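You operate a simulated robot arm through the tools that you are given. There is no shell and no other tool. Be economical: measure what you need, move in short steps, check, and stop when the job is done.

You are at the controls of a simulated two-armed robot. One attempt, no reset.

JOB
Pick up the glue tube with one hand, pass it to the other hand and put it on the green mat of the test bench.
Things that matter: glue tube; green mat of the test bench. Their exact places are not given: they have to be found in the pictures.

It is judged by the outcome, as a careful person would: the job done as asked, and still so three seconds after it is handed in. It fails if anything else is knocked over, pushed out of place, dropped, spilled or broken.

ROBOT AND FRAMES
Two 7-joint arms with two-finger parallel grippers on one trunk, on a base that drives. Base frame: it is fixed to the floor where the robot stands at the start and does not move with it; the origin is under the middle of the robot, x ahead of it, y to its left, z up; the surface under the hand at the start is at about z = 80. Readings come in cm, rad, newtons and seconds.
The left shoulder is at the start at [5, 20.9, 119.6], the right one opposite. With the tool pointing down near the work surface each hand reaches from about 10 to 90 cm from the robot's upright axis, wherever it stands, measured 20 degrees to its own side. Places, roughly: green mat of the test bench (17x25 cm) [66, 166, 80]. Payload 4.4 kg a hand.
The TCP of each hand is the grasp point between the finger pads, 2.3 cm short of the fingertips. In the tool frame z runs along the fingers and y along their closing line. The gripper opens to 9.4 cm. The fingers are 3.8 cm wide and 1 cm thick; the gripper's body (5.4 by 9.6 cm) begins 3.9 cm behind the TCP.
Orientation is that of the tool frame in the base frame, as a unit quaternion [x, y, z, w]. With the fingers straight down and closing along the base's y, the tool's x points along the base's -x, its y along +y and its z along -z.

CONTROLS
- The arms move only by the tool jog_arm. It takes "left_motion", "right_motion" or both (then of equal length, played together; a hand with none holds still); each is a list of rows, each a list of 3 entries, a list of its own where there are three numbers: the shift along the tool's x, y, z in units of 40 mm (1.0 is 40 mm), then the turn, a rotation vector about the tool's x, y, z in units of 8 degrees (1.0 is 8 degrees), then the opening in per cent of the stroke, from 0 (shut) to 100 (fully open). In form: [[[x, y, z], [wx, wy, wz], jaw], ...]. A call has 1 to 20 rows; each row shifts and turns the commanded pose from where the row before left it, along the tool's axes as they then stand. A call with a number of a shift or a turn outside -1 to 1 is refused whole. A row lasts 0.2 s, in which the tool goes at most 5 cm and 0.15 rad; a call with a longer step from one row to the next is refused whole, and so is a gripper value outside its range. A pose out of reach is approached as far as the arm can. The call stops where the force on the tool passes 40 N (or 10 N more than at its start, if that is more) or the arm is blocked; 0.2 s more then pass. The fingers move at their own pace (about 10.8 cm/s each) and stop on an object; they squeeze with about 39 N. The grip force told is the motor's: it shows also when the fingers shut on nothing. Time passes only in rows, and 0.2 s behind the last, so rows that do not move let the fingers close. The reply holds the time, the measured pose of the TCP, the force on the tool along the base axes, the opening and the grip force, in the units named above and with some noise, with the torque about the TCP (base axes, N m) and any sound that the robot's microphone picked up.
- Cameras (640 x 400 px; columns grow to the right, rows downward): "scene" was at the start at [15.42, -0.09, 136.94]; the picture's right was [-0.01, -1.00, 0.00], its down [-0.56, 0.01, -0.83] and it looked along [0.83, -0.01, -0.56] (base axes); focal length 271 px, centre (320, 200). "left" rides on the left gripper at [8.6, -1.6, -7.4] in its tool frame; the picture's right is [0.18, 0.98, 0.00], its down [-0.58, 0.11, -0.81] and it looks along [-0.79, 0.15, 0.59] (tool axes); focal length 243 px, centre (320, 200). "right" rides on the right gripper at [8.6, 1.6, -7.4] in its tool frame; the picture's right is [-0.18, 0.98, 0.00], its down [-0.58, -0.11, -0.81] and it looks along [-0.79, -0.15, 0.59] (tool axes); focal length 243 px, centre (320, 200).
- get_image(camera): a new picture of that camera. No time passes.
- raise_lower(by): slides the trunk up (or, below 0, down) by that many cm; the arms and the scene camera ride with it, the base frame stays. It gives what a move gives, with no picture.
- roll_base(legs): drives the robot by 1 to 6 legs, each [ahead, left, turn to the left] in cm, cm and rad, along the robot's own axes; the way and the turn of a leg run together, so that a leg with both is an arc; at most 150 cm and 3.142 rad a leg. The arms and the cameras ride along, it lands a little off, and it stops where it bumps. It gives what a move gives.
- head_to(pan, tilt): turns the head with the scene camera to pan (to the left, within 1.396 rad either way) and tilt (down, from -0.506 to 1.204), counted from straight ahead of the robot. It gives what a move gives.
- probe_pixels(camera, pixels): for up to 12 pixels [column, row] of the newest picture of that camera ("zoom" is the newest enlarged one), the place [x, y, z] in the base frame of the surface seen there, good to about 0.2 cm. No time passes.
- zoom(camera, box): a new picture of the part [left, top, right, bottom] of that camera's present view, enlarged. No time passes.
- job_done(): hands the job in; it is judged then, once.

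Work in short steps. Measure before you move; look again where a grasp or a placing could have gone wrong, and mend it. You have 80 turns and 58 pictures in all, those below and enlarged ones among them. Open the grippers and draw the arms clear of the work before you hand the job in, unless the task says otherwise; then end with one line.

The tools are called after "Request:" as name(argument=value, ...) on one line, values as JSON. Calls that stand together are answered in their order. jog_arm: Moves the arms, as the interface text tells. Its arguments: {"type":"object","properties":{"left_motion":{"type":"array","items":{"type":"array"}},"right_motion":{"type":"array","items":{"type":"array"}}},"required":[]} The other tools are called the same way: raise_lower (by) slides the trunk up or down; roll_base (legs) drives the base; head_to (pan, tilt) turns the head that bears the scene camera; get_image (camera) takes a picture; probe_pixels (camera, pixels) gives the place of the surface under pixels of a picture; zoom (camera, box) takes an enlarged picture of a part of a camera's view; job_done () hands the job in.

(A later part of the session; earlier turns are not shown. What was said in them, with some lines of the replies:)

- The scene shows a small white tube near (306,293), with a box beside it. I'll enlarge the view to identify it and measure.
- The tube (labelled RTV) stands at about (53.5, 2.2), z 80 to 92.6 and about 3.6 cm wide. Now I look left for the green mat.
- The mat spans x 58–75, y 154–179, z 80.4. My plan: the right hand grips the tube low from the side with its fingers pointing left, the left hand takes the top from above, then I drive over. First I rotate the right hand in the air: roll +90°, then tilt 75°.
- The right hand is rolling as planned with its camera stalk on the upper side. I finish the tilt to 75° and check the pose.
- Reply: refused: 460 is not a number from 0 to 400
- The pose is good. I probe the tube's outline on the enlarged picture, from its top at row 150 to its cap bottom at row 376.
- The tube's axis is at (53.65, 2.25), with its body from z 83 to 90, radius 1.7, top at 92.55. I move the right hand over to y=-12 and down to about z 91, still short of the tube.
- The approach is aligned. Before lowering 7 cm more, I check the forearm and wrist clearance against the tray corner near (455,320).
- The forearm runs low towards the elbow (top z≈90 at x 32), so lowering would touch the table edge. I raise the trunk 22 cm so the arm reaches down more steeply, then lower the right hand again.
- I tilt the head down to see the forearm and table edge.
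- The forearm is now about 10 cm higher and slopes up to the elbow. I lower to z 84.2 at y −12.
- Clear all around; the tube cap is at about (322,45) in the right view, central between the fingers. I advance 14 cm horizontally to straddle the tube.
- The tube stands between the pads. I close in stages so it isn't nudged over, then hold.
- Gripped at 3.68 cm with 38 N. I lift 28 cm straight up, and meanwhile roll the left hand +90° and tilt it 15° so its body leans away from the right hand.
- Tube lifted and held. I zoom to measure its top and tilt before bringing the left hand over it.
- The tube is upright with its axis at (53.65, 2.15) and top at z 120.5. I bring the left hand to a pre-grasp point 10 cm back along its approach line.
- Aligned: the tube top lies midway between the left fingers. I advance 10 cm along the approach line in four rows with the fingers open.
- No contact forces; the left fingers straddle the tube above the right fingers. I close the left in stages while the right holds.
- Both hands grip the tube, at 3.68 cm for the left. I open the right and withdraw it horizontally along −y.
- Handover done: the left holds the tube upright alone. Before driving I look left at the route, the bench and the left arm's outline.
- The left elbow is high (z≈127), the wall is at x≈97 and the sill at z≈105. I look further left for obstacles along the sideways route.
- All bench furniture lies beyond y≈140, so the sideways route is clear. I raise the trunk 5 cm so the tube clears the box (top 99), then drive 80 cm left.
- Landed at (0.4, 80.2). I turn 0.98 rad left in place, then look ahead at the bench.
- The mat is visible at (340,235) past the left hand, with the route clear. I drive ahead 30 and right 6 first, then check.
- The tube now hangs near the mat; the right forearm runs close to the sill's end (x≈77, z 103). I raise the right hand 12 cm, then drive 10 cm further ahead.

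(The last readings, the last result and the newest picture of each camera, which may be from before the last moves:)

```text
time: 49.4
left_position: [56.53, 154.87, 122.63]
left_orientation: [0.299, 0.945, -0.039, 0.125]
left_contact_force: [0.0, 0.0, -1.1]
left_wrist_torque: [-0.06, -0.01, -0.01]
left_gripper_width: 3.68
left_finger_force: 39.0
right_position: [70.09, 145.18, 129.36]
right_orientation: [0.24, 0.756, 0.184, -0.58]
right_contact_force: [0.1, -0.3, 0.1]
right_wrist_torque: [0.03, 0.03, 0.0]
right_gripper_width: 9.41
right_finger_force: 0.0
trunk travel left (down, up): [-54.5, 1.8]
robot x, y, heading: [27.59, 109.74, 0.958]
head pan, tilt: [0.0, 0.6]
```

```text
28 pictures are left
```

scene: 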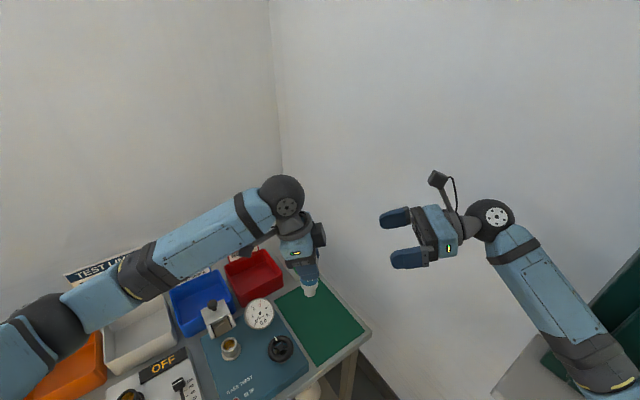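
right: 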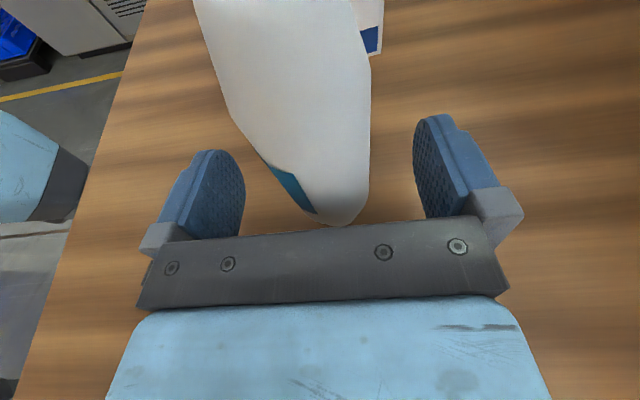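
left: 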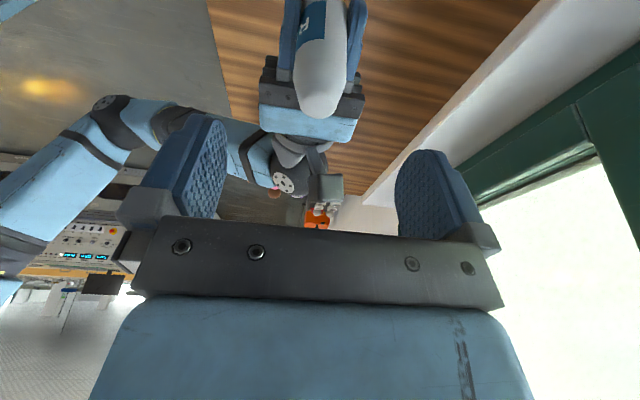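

The tube hangs above the mat's near corner. I probe the mat and nearby instruments, then move the hand horizontally over the mat's centre.

Request:
probe_pixels(camera="scene", pixels=[[259, 302], [259, 312], [280, 345], [318, 362], [362, 333], [330, 330], [282, 298], [255, 262], [228, 345], [300, 350], [370, 335], [218, 310]])

Request:
jog_arm(left_motion=[[[-0.2175, 0.77, 0.058], [0, 0, 0], 10], [[-0.2175, 0.77, 0.058], [0, 0, 0], 10], [[-0.2175, 0.77, 0.058], [0, 0, 0], 10], [[-0.2175, 0.77, 0.058], [0, 0, 0], 10], [[-0.2175, 0.77, 0.058], [0, 0, 0], 10]])

Request:
get_image(camera="scene")

```text
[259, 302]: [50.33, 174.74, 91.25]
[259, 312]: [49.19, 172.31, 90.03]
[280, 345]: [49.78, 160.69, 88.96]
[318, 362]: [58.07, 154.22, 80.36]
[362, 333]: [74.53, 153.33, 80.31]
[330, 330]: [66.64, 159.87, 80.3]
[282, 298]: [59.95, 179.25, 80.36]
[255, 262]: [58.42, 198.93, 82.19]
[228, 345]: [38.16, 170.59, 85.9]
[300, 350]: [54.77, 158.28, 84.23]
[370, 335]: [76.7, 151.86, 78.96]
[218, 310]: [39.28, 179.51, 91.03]
```

```text
time: 50.6
left_position: [69.52, 164.96, 122.46]
left_orientation: [0.3, 0.945, -0.041, 0.125]
left_contact_force: [1.0, -0.7, -0.4]
left_wrist_torque: [0.01, 0.0, -0.02]
left_gripper_width: 3.69
left_finger_force: 38.8
right_position: [70.25, 145.22, 129.21]
right_orientation: [0.24, 0.757, 0.183, -0.58]
right_contact_force: [0.1, -0.3, -0.4]
right_wrist_torque: [-0.04, 0.0, 0.01]
right_gripper_width: 9.42
right_finger_force: 0.0
trunk travel left (down, up): [-54.5, 1.8]
robot x, y, heading: [27.54, 109.53, 0.961]
head pan, tilt: [0.0, 0.6]
```

```text
27 pictures are left
```

scene: 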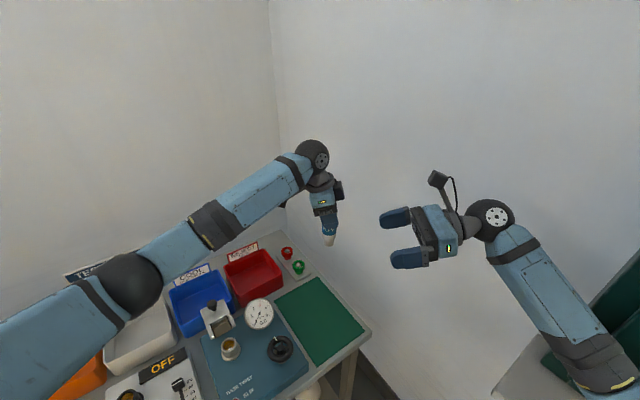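

The hand is over the mat at (69.5, 165). I measure the tube's bottom relative to the TCP.

Request:
zoom(camera="scene", box=[280, 180, 376, 240])

```text
6.67 times, centred on (328, 210) of scene
```

zoom: 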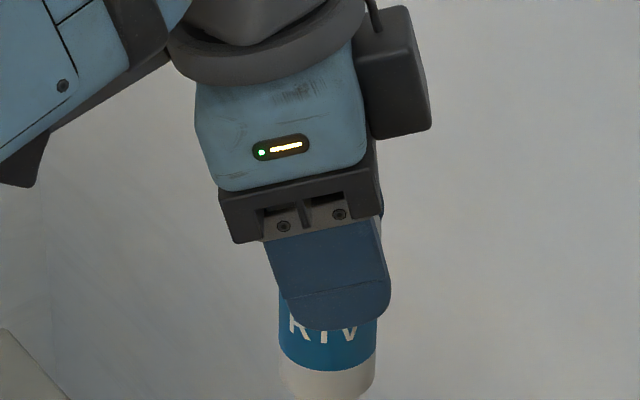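

The tube is vertical. I descend 22 cm straight down (tube bottom to about z 91) and re-measure.

Request:
jog_arm(left_motion=[[[0.237, 0, 0.886], [0, 0, 0], 10], [[0.237, 0, 0.886], [0, 0, 0], 10], [[0.237, 0, 0.886], [0, 0, 0], 10], [[0.237, 0, 0.886], [0, 0, 0], 10], [[0.237, 0, 0.886], [0, 0, 0], 10], [[0.237, 0, 0.886], [0, 0, 0], 10]])

Request:
get_image(camera="scene")

Request:
zoom(camera="scene", box=[270, 230, 398, 310])

```text
time: 52.0
left_position: [69.37, 164.96, 100.44]
left_orientation: [0.3, 0.945, -0.039, 0.124]
left_contact_force: [-0.2, 0.6, -1.5]
left_wrist_torque: [0.02, 0.04, -0.01]
left_gripper_width: 3.67
left_finger_force: 38.6
right_position: [70.14, 145.26, 129.33]
right_orientation: [0.239, 0.757, 0.183, -0.58]
right_contact_force: [-0.5, 0.2, -0.7]
right_wrist_torque: [-0.01, -0.02, 0.04]
right_gripper_width: 9.4
right_finger_force: 0.0
trunk travel left (down, up): [-54.5, 1.8]
robot x, y, heading: [27.74, 109.44, 0.955]
head pan, tilt: [0.0, 0.6]
```

```text
25 pictures are left
```

scene: 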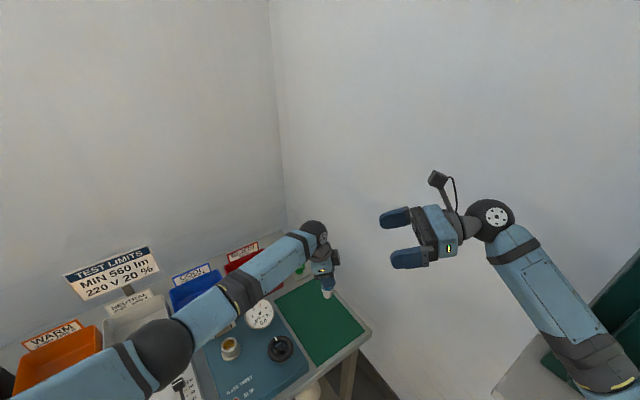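

```text
5.00 times, centred on (334, 270) of scene
```

zoom: 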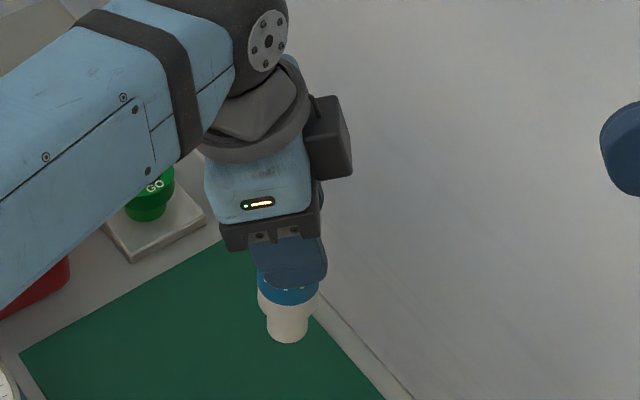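

I check the bottom of the tube and how the forearm passes over the gauge and bins.

Request:
probe_pixels(camera="scene", pixels=[[280, 262], [250, 290], [210, 320], [165, 350], [262, 300], [235, 312], [240, 255], [330, 297], [318, 235], [220, 325]])

Request:
probe_pixels(camera="zoom", pixels=[[287, 338], [287, 325], [270, 325], [305, 325], [288, 305], [262, 300]])

Request:
get_image(camera="left")

```text
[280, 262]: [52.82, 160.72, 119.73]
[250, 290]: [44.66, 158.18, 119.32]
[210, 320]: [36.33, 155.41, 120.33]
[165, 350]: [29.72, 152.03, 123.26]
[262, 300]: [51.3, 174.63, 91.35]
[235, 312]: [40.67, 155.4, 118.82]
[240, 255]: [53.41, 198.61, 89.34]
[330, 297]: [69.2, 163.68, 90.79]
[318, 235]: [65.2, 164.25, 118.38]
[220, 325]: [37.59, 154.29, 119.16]
```

```text
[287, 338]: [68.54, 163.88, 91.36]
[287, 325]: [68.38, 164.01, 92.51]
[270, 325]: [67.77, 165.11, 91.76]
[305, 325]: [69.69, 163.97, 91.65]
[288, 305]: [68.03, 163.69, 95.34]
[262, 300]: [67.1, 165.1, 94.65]
```

```text
23 pictures are left
```

left: 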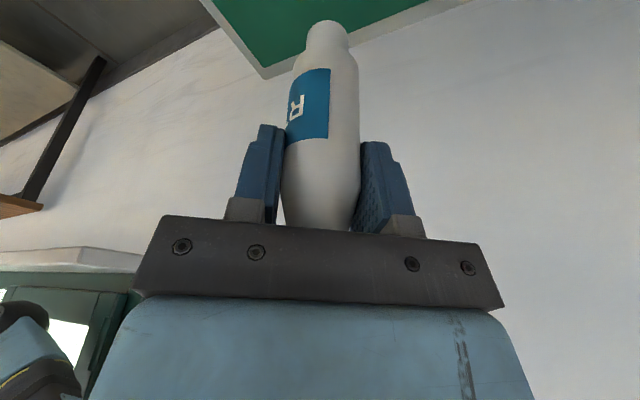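

The tube bottom is at z≈90.8 and the forearm clears everything. I descend 9.3 cm, leaving about 1 cm.

Request:
jog_arm(left_motion=[[[0.15, 0, 0.56], [0, 0, 0], 10], [[0.15, 0, 0.56], [0, 0, 0], 10], [[0.15, 0, 0.56], [0, 0, 0], 10], [[0.15, 0, 0.56], [0, 0, 0], 10], [[0, 0, 0], [0, 0, 0], 10]])

Request:
zoom(camera="scene", box=[250, 230, 378, 310])

Request:
get_image(camera="left")

```text
time: 53.2
left_position: [69.2, 165.0, 91.35]
left_orientation: [0.3, 0.945, -0.039, 0.124]
left_contact_force: [0.0, 0.6, -1.3]
left_wrist_torque: [0.02, 0.01, -0.01]
left_gripper_width: 3.68
left_finger_force: 38.9
right_position: [70.1, 145.19, 129.33]
right_orientation: [0.239, 0.756, 0.184, -0.58]
right_contact_force: [-0.1, 0.2, 0.5]
right_wrist_torque: [0.01, 0.01, -0.01]
right_gripper_width: 9.4
right_finger_force: 0.1
trunk travel left (down, up): [-54.5, 1.8]
robot x, y, heading: [27.54, 110.04, 0.957]
head pan, tilt: [0.0, 0.6]
```

```text
5.00 times, centred on (314, 270) of scene
```

zoom: 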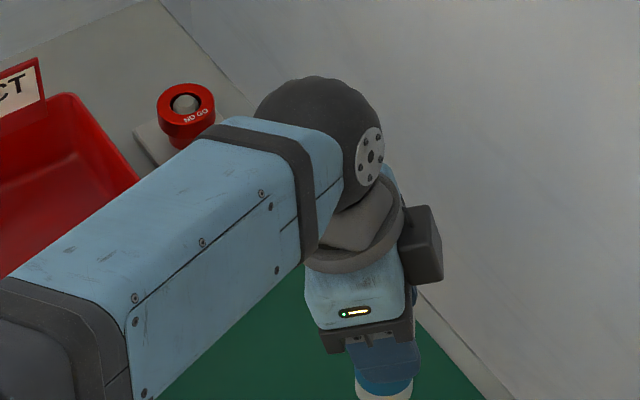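

```text
21 pictures are left
```

left: 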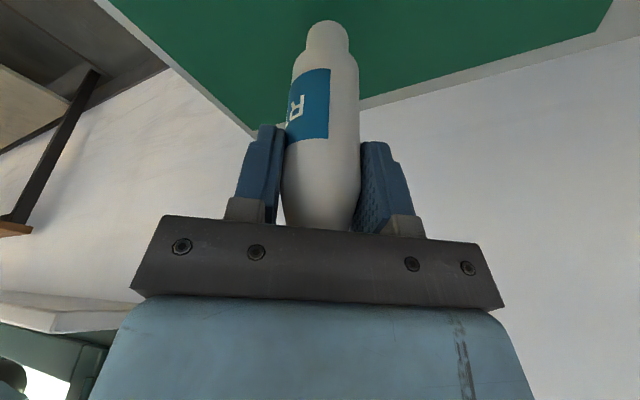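

About 1.3 cm remains. I ease down in 2 mm rows, watching the force.

Request:
jog_arm(left_motion=[[[0.0129, 0, 0.0483], [0, 0, 0], 10], [[0.0129, 0, 0.0483], [0, 0, 0], 10], [[0.0129, 0, 0.0483], [0, 0, 0], 10], [[0.0129, 0, 0.0483], [0, 0, 0], 10], [[0.0129, 0, 0.0483], [0, 0, 0], 10], [[0.0129, 0, 0.0483], [0, 0, 0], 10]])

Request:
head_to(pan=0.0, tilt=0.8)

Request:
zoom(camera="scene", box=[270, 200, 398, 280])

```text
time: 54.6
left_position: [69.34, 165.06, 90.21]
left_orientation: [0.3, 0.945, -0.039, 0.124]
left_contact_force: [-0.5, 0.4, -0.5]
left_wrist_torque: [-0.04, 0.01, -0.04]
left_gripper_width: 3.7
left_finger_force: 38.8
right_position: [70.14, 145.25, 129.34]
right_orientation: [0.239, 0.756, 0.184, -0.581]
right_contact_force: [-1.0, 0.0, -0.4]
right_wrist_torque: [0.02, 0.01, -0.02]
right_gripper_width: 9.41
right_finger_force: 0.0
trunk travel left (down, up): [-54.5, 1.8]
robot x, y, heading: [27.62, 109.94, 0.961]
head pan, tilt: [0.0, 0.6]
```

```text
time: 55.3
left_position: [69.29, 164.99, 90.18]
left_orientation: [0.3, 0.945, -0.039, 0.124]
left_contact_force: [0.6, 0.0, -1.0]
left_wrist_torque: [0.0, 0.01, 0.01]
left_gripper_width: 3.71
left_finger_force: 39.3
right_position: [70.01, 145.2, 129.29]
right_orientation: [0.24, 0.756, 0.184, -0.58]
right_contact_force: [0.2, 0.4, 0.0]
right_wrist_torque: [0.01, -0.04, 0.02]
right_gripper_width: 9.4
right_finger_force: 0.0
trunk travel left (down, up): [-54.5, 1.8]
robot x, y, heading: [27.25, 110.2, 0.956]
head pan, tilt: [0.0, 0.799]
```

```text
5.00 times, centred on (334, 240) of scene
```

zoom: 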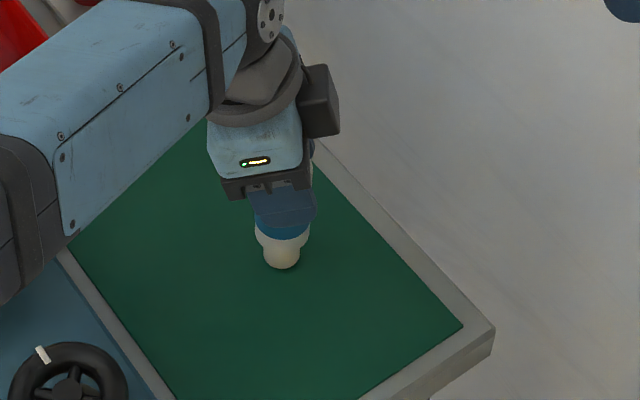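

No contact yet. I go on with 1 mm rows.

Request:
jog_arm(left_motion=[[[0.0065, 0, 0.024], [0, 0, 0], 10], [[0.0065, 0, 0.024], [0, 0, 0], 10], [[0, 0, 0], [0, 0, 0], 10]])

Request:
probe_pixels(camera="zoom", pixels=[[282, 266], [282, 262], [282, 255], [284, 272], [220, 290]])

```text
time: 56.1
left_position: [69.13, 165.09, 89.89]
left_orientation: [0.299, 0.945, -0.04, 0.125]
left_contact_force: [-0.4, 0.5, -0.9]
left_wrist_torque: [0.0, -0.02, 0.03]
left_gripper_width: 3.69
left_finger_force: 38.9
right_position: [70.12, 145.29, 129.25]
right_orientation: [0.239, 0.757, 0.183, -0.58]
right_contact_force: [0.0, 0.8, 0.3]
right_wrist_torque: [0.02, 0.01, 0.01]
right_gripper_width: 9.38
right_finger_force: 0.1
trunk travel left (down, up): [-54.5, 1.8]
robot x, y, heading: [27.33, 109.76, 0.96]
head pan, tilt: [0.0, 0.799]
```

```text
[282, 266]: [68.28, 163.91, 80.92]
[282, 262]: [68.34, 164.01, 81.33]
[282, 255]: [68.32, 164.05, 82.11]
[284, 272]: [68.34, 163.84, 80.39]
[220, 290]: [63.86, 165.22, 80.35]
```

Bottom is within about 2 mm of the mat. I take two more 1 mm rows.

Request:
jog_arm(left_motion=[[[0.0065, 0, 0.024], [0, 0, 0], 10], [[0.0065, 0, 0.024], [0, 0, 0], 10]])

```text
time: 56.7
left_position: [69.17, 165.02, 89.89]
left_orientation: [0.3, 0.945, -0.039, 0.125]
left_contact_force: [-2.4, 1.1, 5.5]
left_wrist_torque: [0.09, 0.3, 0.03]
left_gripper_width: 3.7
left_finger_force: 39.0
right_position: [70.12, 145.13, 129.19]
right_orientation: [0.24, 0.756, 0.184, -0.581]
right_contact_force: [0.1, -0.3, 0.0]
right_wrist_torque: [-0.02, 0.01, 0.0]
right_gripper_width: 9.39
right_finger_force: 0.1
trunk travel left (down, up): [-54.5, 1.8]
robot x, y, heading: [27.44, 109.43, 0.955]
head pan, tilt: [0.0, 0.799]
```

Contact at 5.5 N: the tube is standing on the mat. I open the fingers gently in stages without moving the hand.

Request:
jog_arm(left_motion=[[[0, 0, 0], [0, 0, 0], 38], [[0, 0, 0], [0, 0, 0], 41], [[0, 0, 0], [0, 0, 0], 45], [[0, 0, 0], [0, 0, 0], 52], [[0, 0, 0], [0, 0, 0], 65], [[0, 0, 0], [0, 0, 0], 85], [[0, 0, 0], [0, 0, 0], 100], [[0, 0, 0], [0, 0, 0], 100]])

Request:
get_image(camera="left")

Request:
zoom(camera="scene", box=[270, 200, 398, 280])

```text
time: 58.5
left_position: [69.13, 165.0, 89.77]
left_orientation: [0.299, 0.945, -0.039, 0.125]
left_contact_force: [-0.4, -0.3, 0.3]
left_wrist_torque: [-0.01, 0.01, 0.03]
left_gripper_width: 9.37
left_finger_force: 0.0
right_position: [70.14, 145.29, 129.28]
right_orientation: [0.24, 0.756, 0.184, -0.58]
right_contact_force: [0.5, 0.5, 0.2]
right_wrist_torque: [-0.02, -0.01, 0.01]
right_gripper_width: 9.41
right_finger_force: 0.0
trunk travel left (down, up): [-54.5, 1.8]
robot x, y, heading: [27.28, 109.88, 0.956]
head pan, tilt: [0.0, 0.799]
```

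```text
19 pictures are left
```

left: 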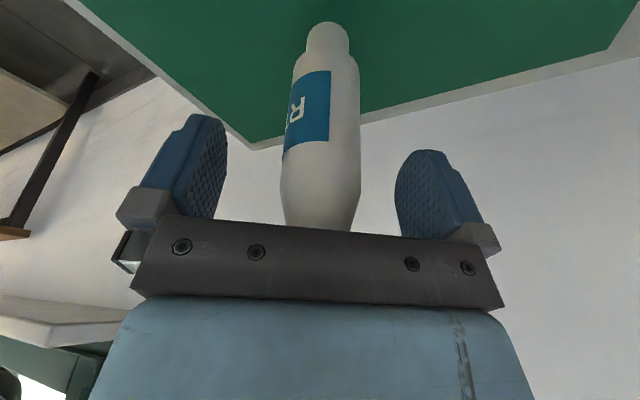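

```text
5.00 times, centred on (334, 240) of scene
```

zoom: 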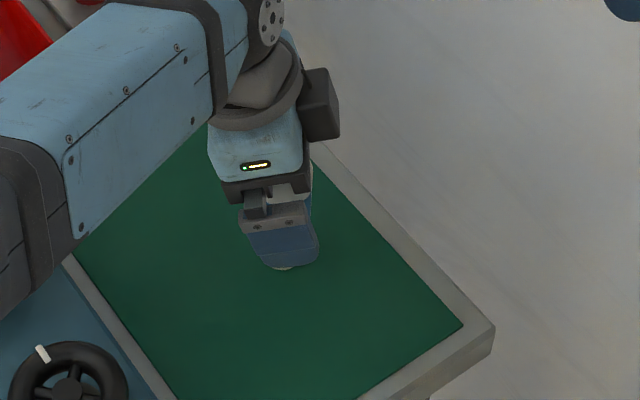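

The tube stands free between the open fingers. I withdraw along the approach line by 20 cm.

Request:
jog_arm(left_motion=[[[0, 0, -0.4], [0, 0, 0], 100], [[0, 0, -0.6], [0, 0, 0], 100], [[0, 0, -0.8], [0, 0, 0], 100], [[0, 0, -0.8], [0, 0, 0], 100], [[0, 0, -0.8], [0, 0, 0], 100], [[0, 0, -0.8], [0, 0, 0], 100], [[0, 0, -0.8], [0, 0, 0], 100]])

Request:
get_image(camera="scene")

```text
time: 60.1
left_position: [65.08, 167.94, 108.84]
left_orientation: [0.3, 0.945, -0.04, 0.125]
left_contact_force: [0.7, 0.5, 0.4]
left_wrist_torque: [0.06, 0.03, -0.03]
left_gripper_width: 9.39
left_finger_force: 0.1
right_position: [70.03, 145.22, 129.29]
right_orientation: [0.239, 0.757, 0.183, -0.58]
right_contact_force: [0.2, -0.1, -0.8]
right_wrist_torque: [-0.01, 0.03, 0.02]
right_gripper_width: 9.4
right_finger_force: 0.1
trunk travel left (down, up): [-54.5, 1.8]
robot x, y, heading: [27.54, 110.04, 0.955]
head pan, tilt: [0.0, 0.799]
```

```text
17 pictures are left
```

scene: 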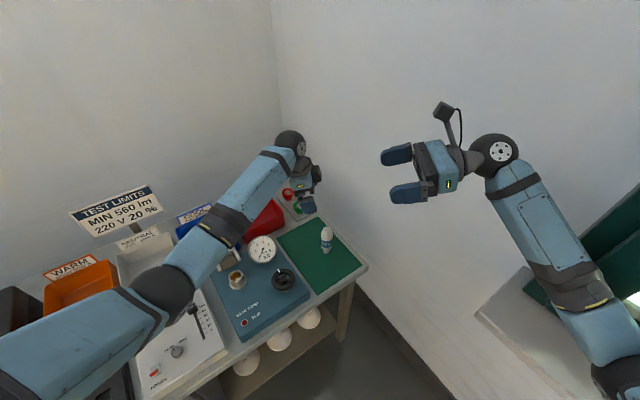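

The tube stands upright on the mat at (326,240). I lift the left hand further and draw it back over clear space, then verify.

Request:
jog_arm(left_motion=[[[-0.21, 0, -0.78], [0, 0, 0], 100], [[-0.21, 0, -0.78], [0, 0, 0], 100], [[-0.21, 0, -0.78], [0, 0, 0], 100], [[-0.21, 0, -0.78], [0, 0, 0], 100], [[0, -0.8, 0], [0, 0, 0], 100], [[0, -0.8, 0], [0, 0, 0], 100], [[0, -0.8, 0], [0, 0, 0], 100], [[0, -0.8, 0], [0, 0, 0], 100], [[0, -0.8, 0], [0, 0, 0], 100], [[0, -0.8, 0], [0, 0, 0], 100]])

Request:
get_image(camera="scene")

Request:
zoom(camera="scene", box=[262, 200, 390, 280])

```text
time: 62.3
left_position: [53.73, 152.06, 122.12]
left_orientation: [0.3, 0.945, -0.04, 0.125]
left_contact_force: [0.2, -0.2, -0.5]
left_wrist_torque: [0.0, 0.01, 0.0]
left_gripper_width: 9.39
left_finger_force: 0.0
right_position: [69.96, 145.25, 129.32]
right_orientation: [0.239, 0.756, 0.184, -0.58]
right_contact_force: [-0.4, -0.4, -0.7]
right_wrist_torque: [0.0, -0.01, 0.0]
right_gripper_width: 9.38
right_finger_force: 0.0
trunk travel left (down, up): [-54.5, 1.8]
robot x, y, heading: [27.29, 109.52, 0.958]
head pan, tilt: [0.0, 0.799]
```

```text
16 pictures are left
```

scene: 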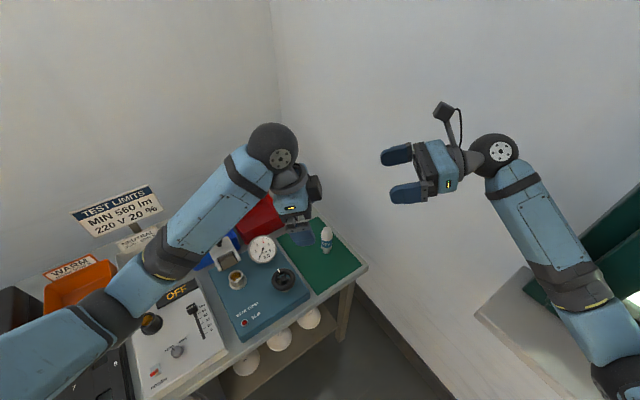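

```text
5.00 times, centred on (326, 240) of scene
```

zoom: 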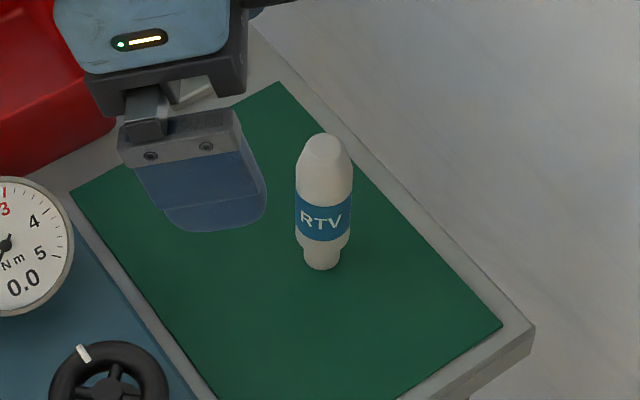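

The tube is stable on the mat. I back the robot 20 cm along the way it came so both arms are clear, then hand in.

Request:
roll_base(legs=[[-20, 2, 0]])

Request:
get_image(camera="scene")

```text
time: 63.9
left_position: [40.65, 137.08, 121.98]
left_orientation: [0.299, 0.945, -0.039, 0.125]
left_contact_force: [-0.3, 0.6, -0.9]
left_wrist_torque: [0.02, 0.01, -0.01]
left_gripper_width: 9.42
left_finger_force: 0.2
right_position: [57.05, 130.05, 129.25]
right_orientation: [0.24, 0.757, 0.183, -0.58]
right_contact_force: [0.5, 0.7, 0.3]
right_wrist_torque: [0.0, 0.04, -0.04]
right_gripper_width: 9.4
right_finger_force: 0.0
trunk travel left (down, up): [-54.5, 1.8]
robot x, y, heading: [14.62, 94.72, 0.96]
head pan, tilt: [0.0, 0.799]
```

```text
14 pictures are left
```

scene: 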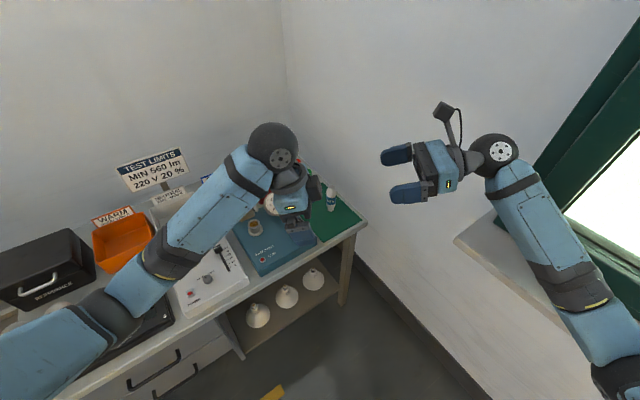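

The tube stands on the mat at (331,200), both grippers are open and the arms are clear. I hand in.

Request:
job_done()

```text
The job is handed in.
```

The right hand picked up the glue tube and passed it to the left, which stood it upright on the green mat of the test bench; no bumps or drops were seen or reported.
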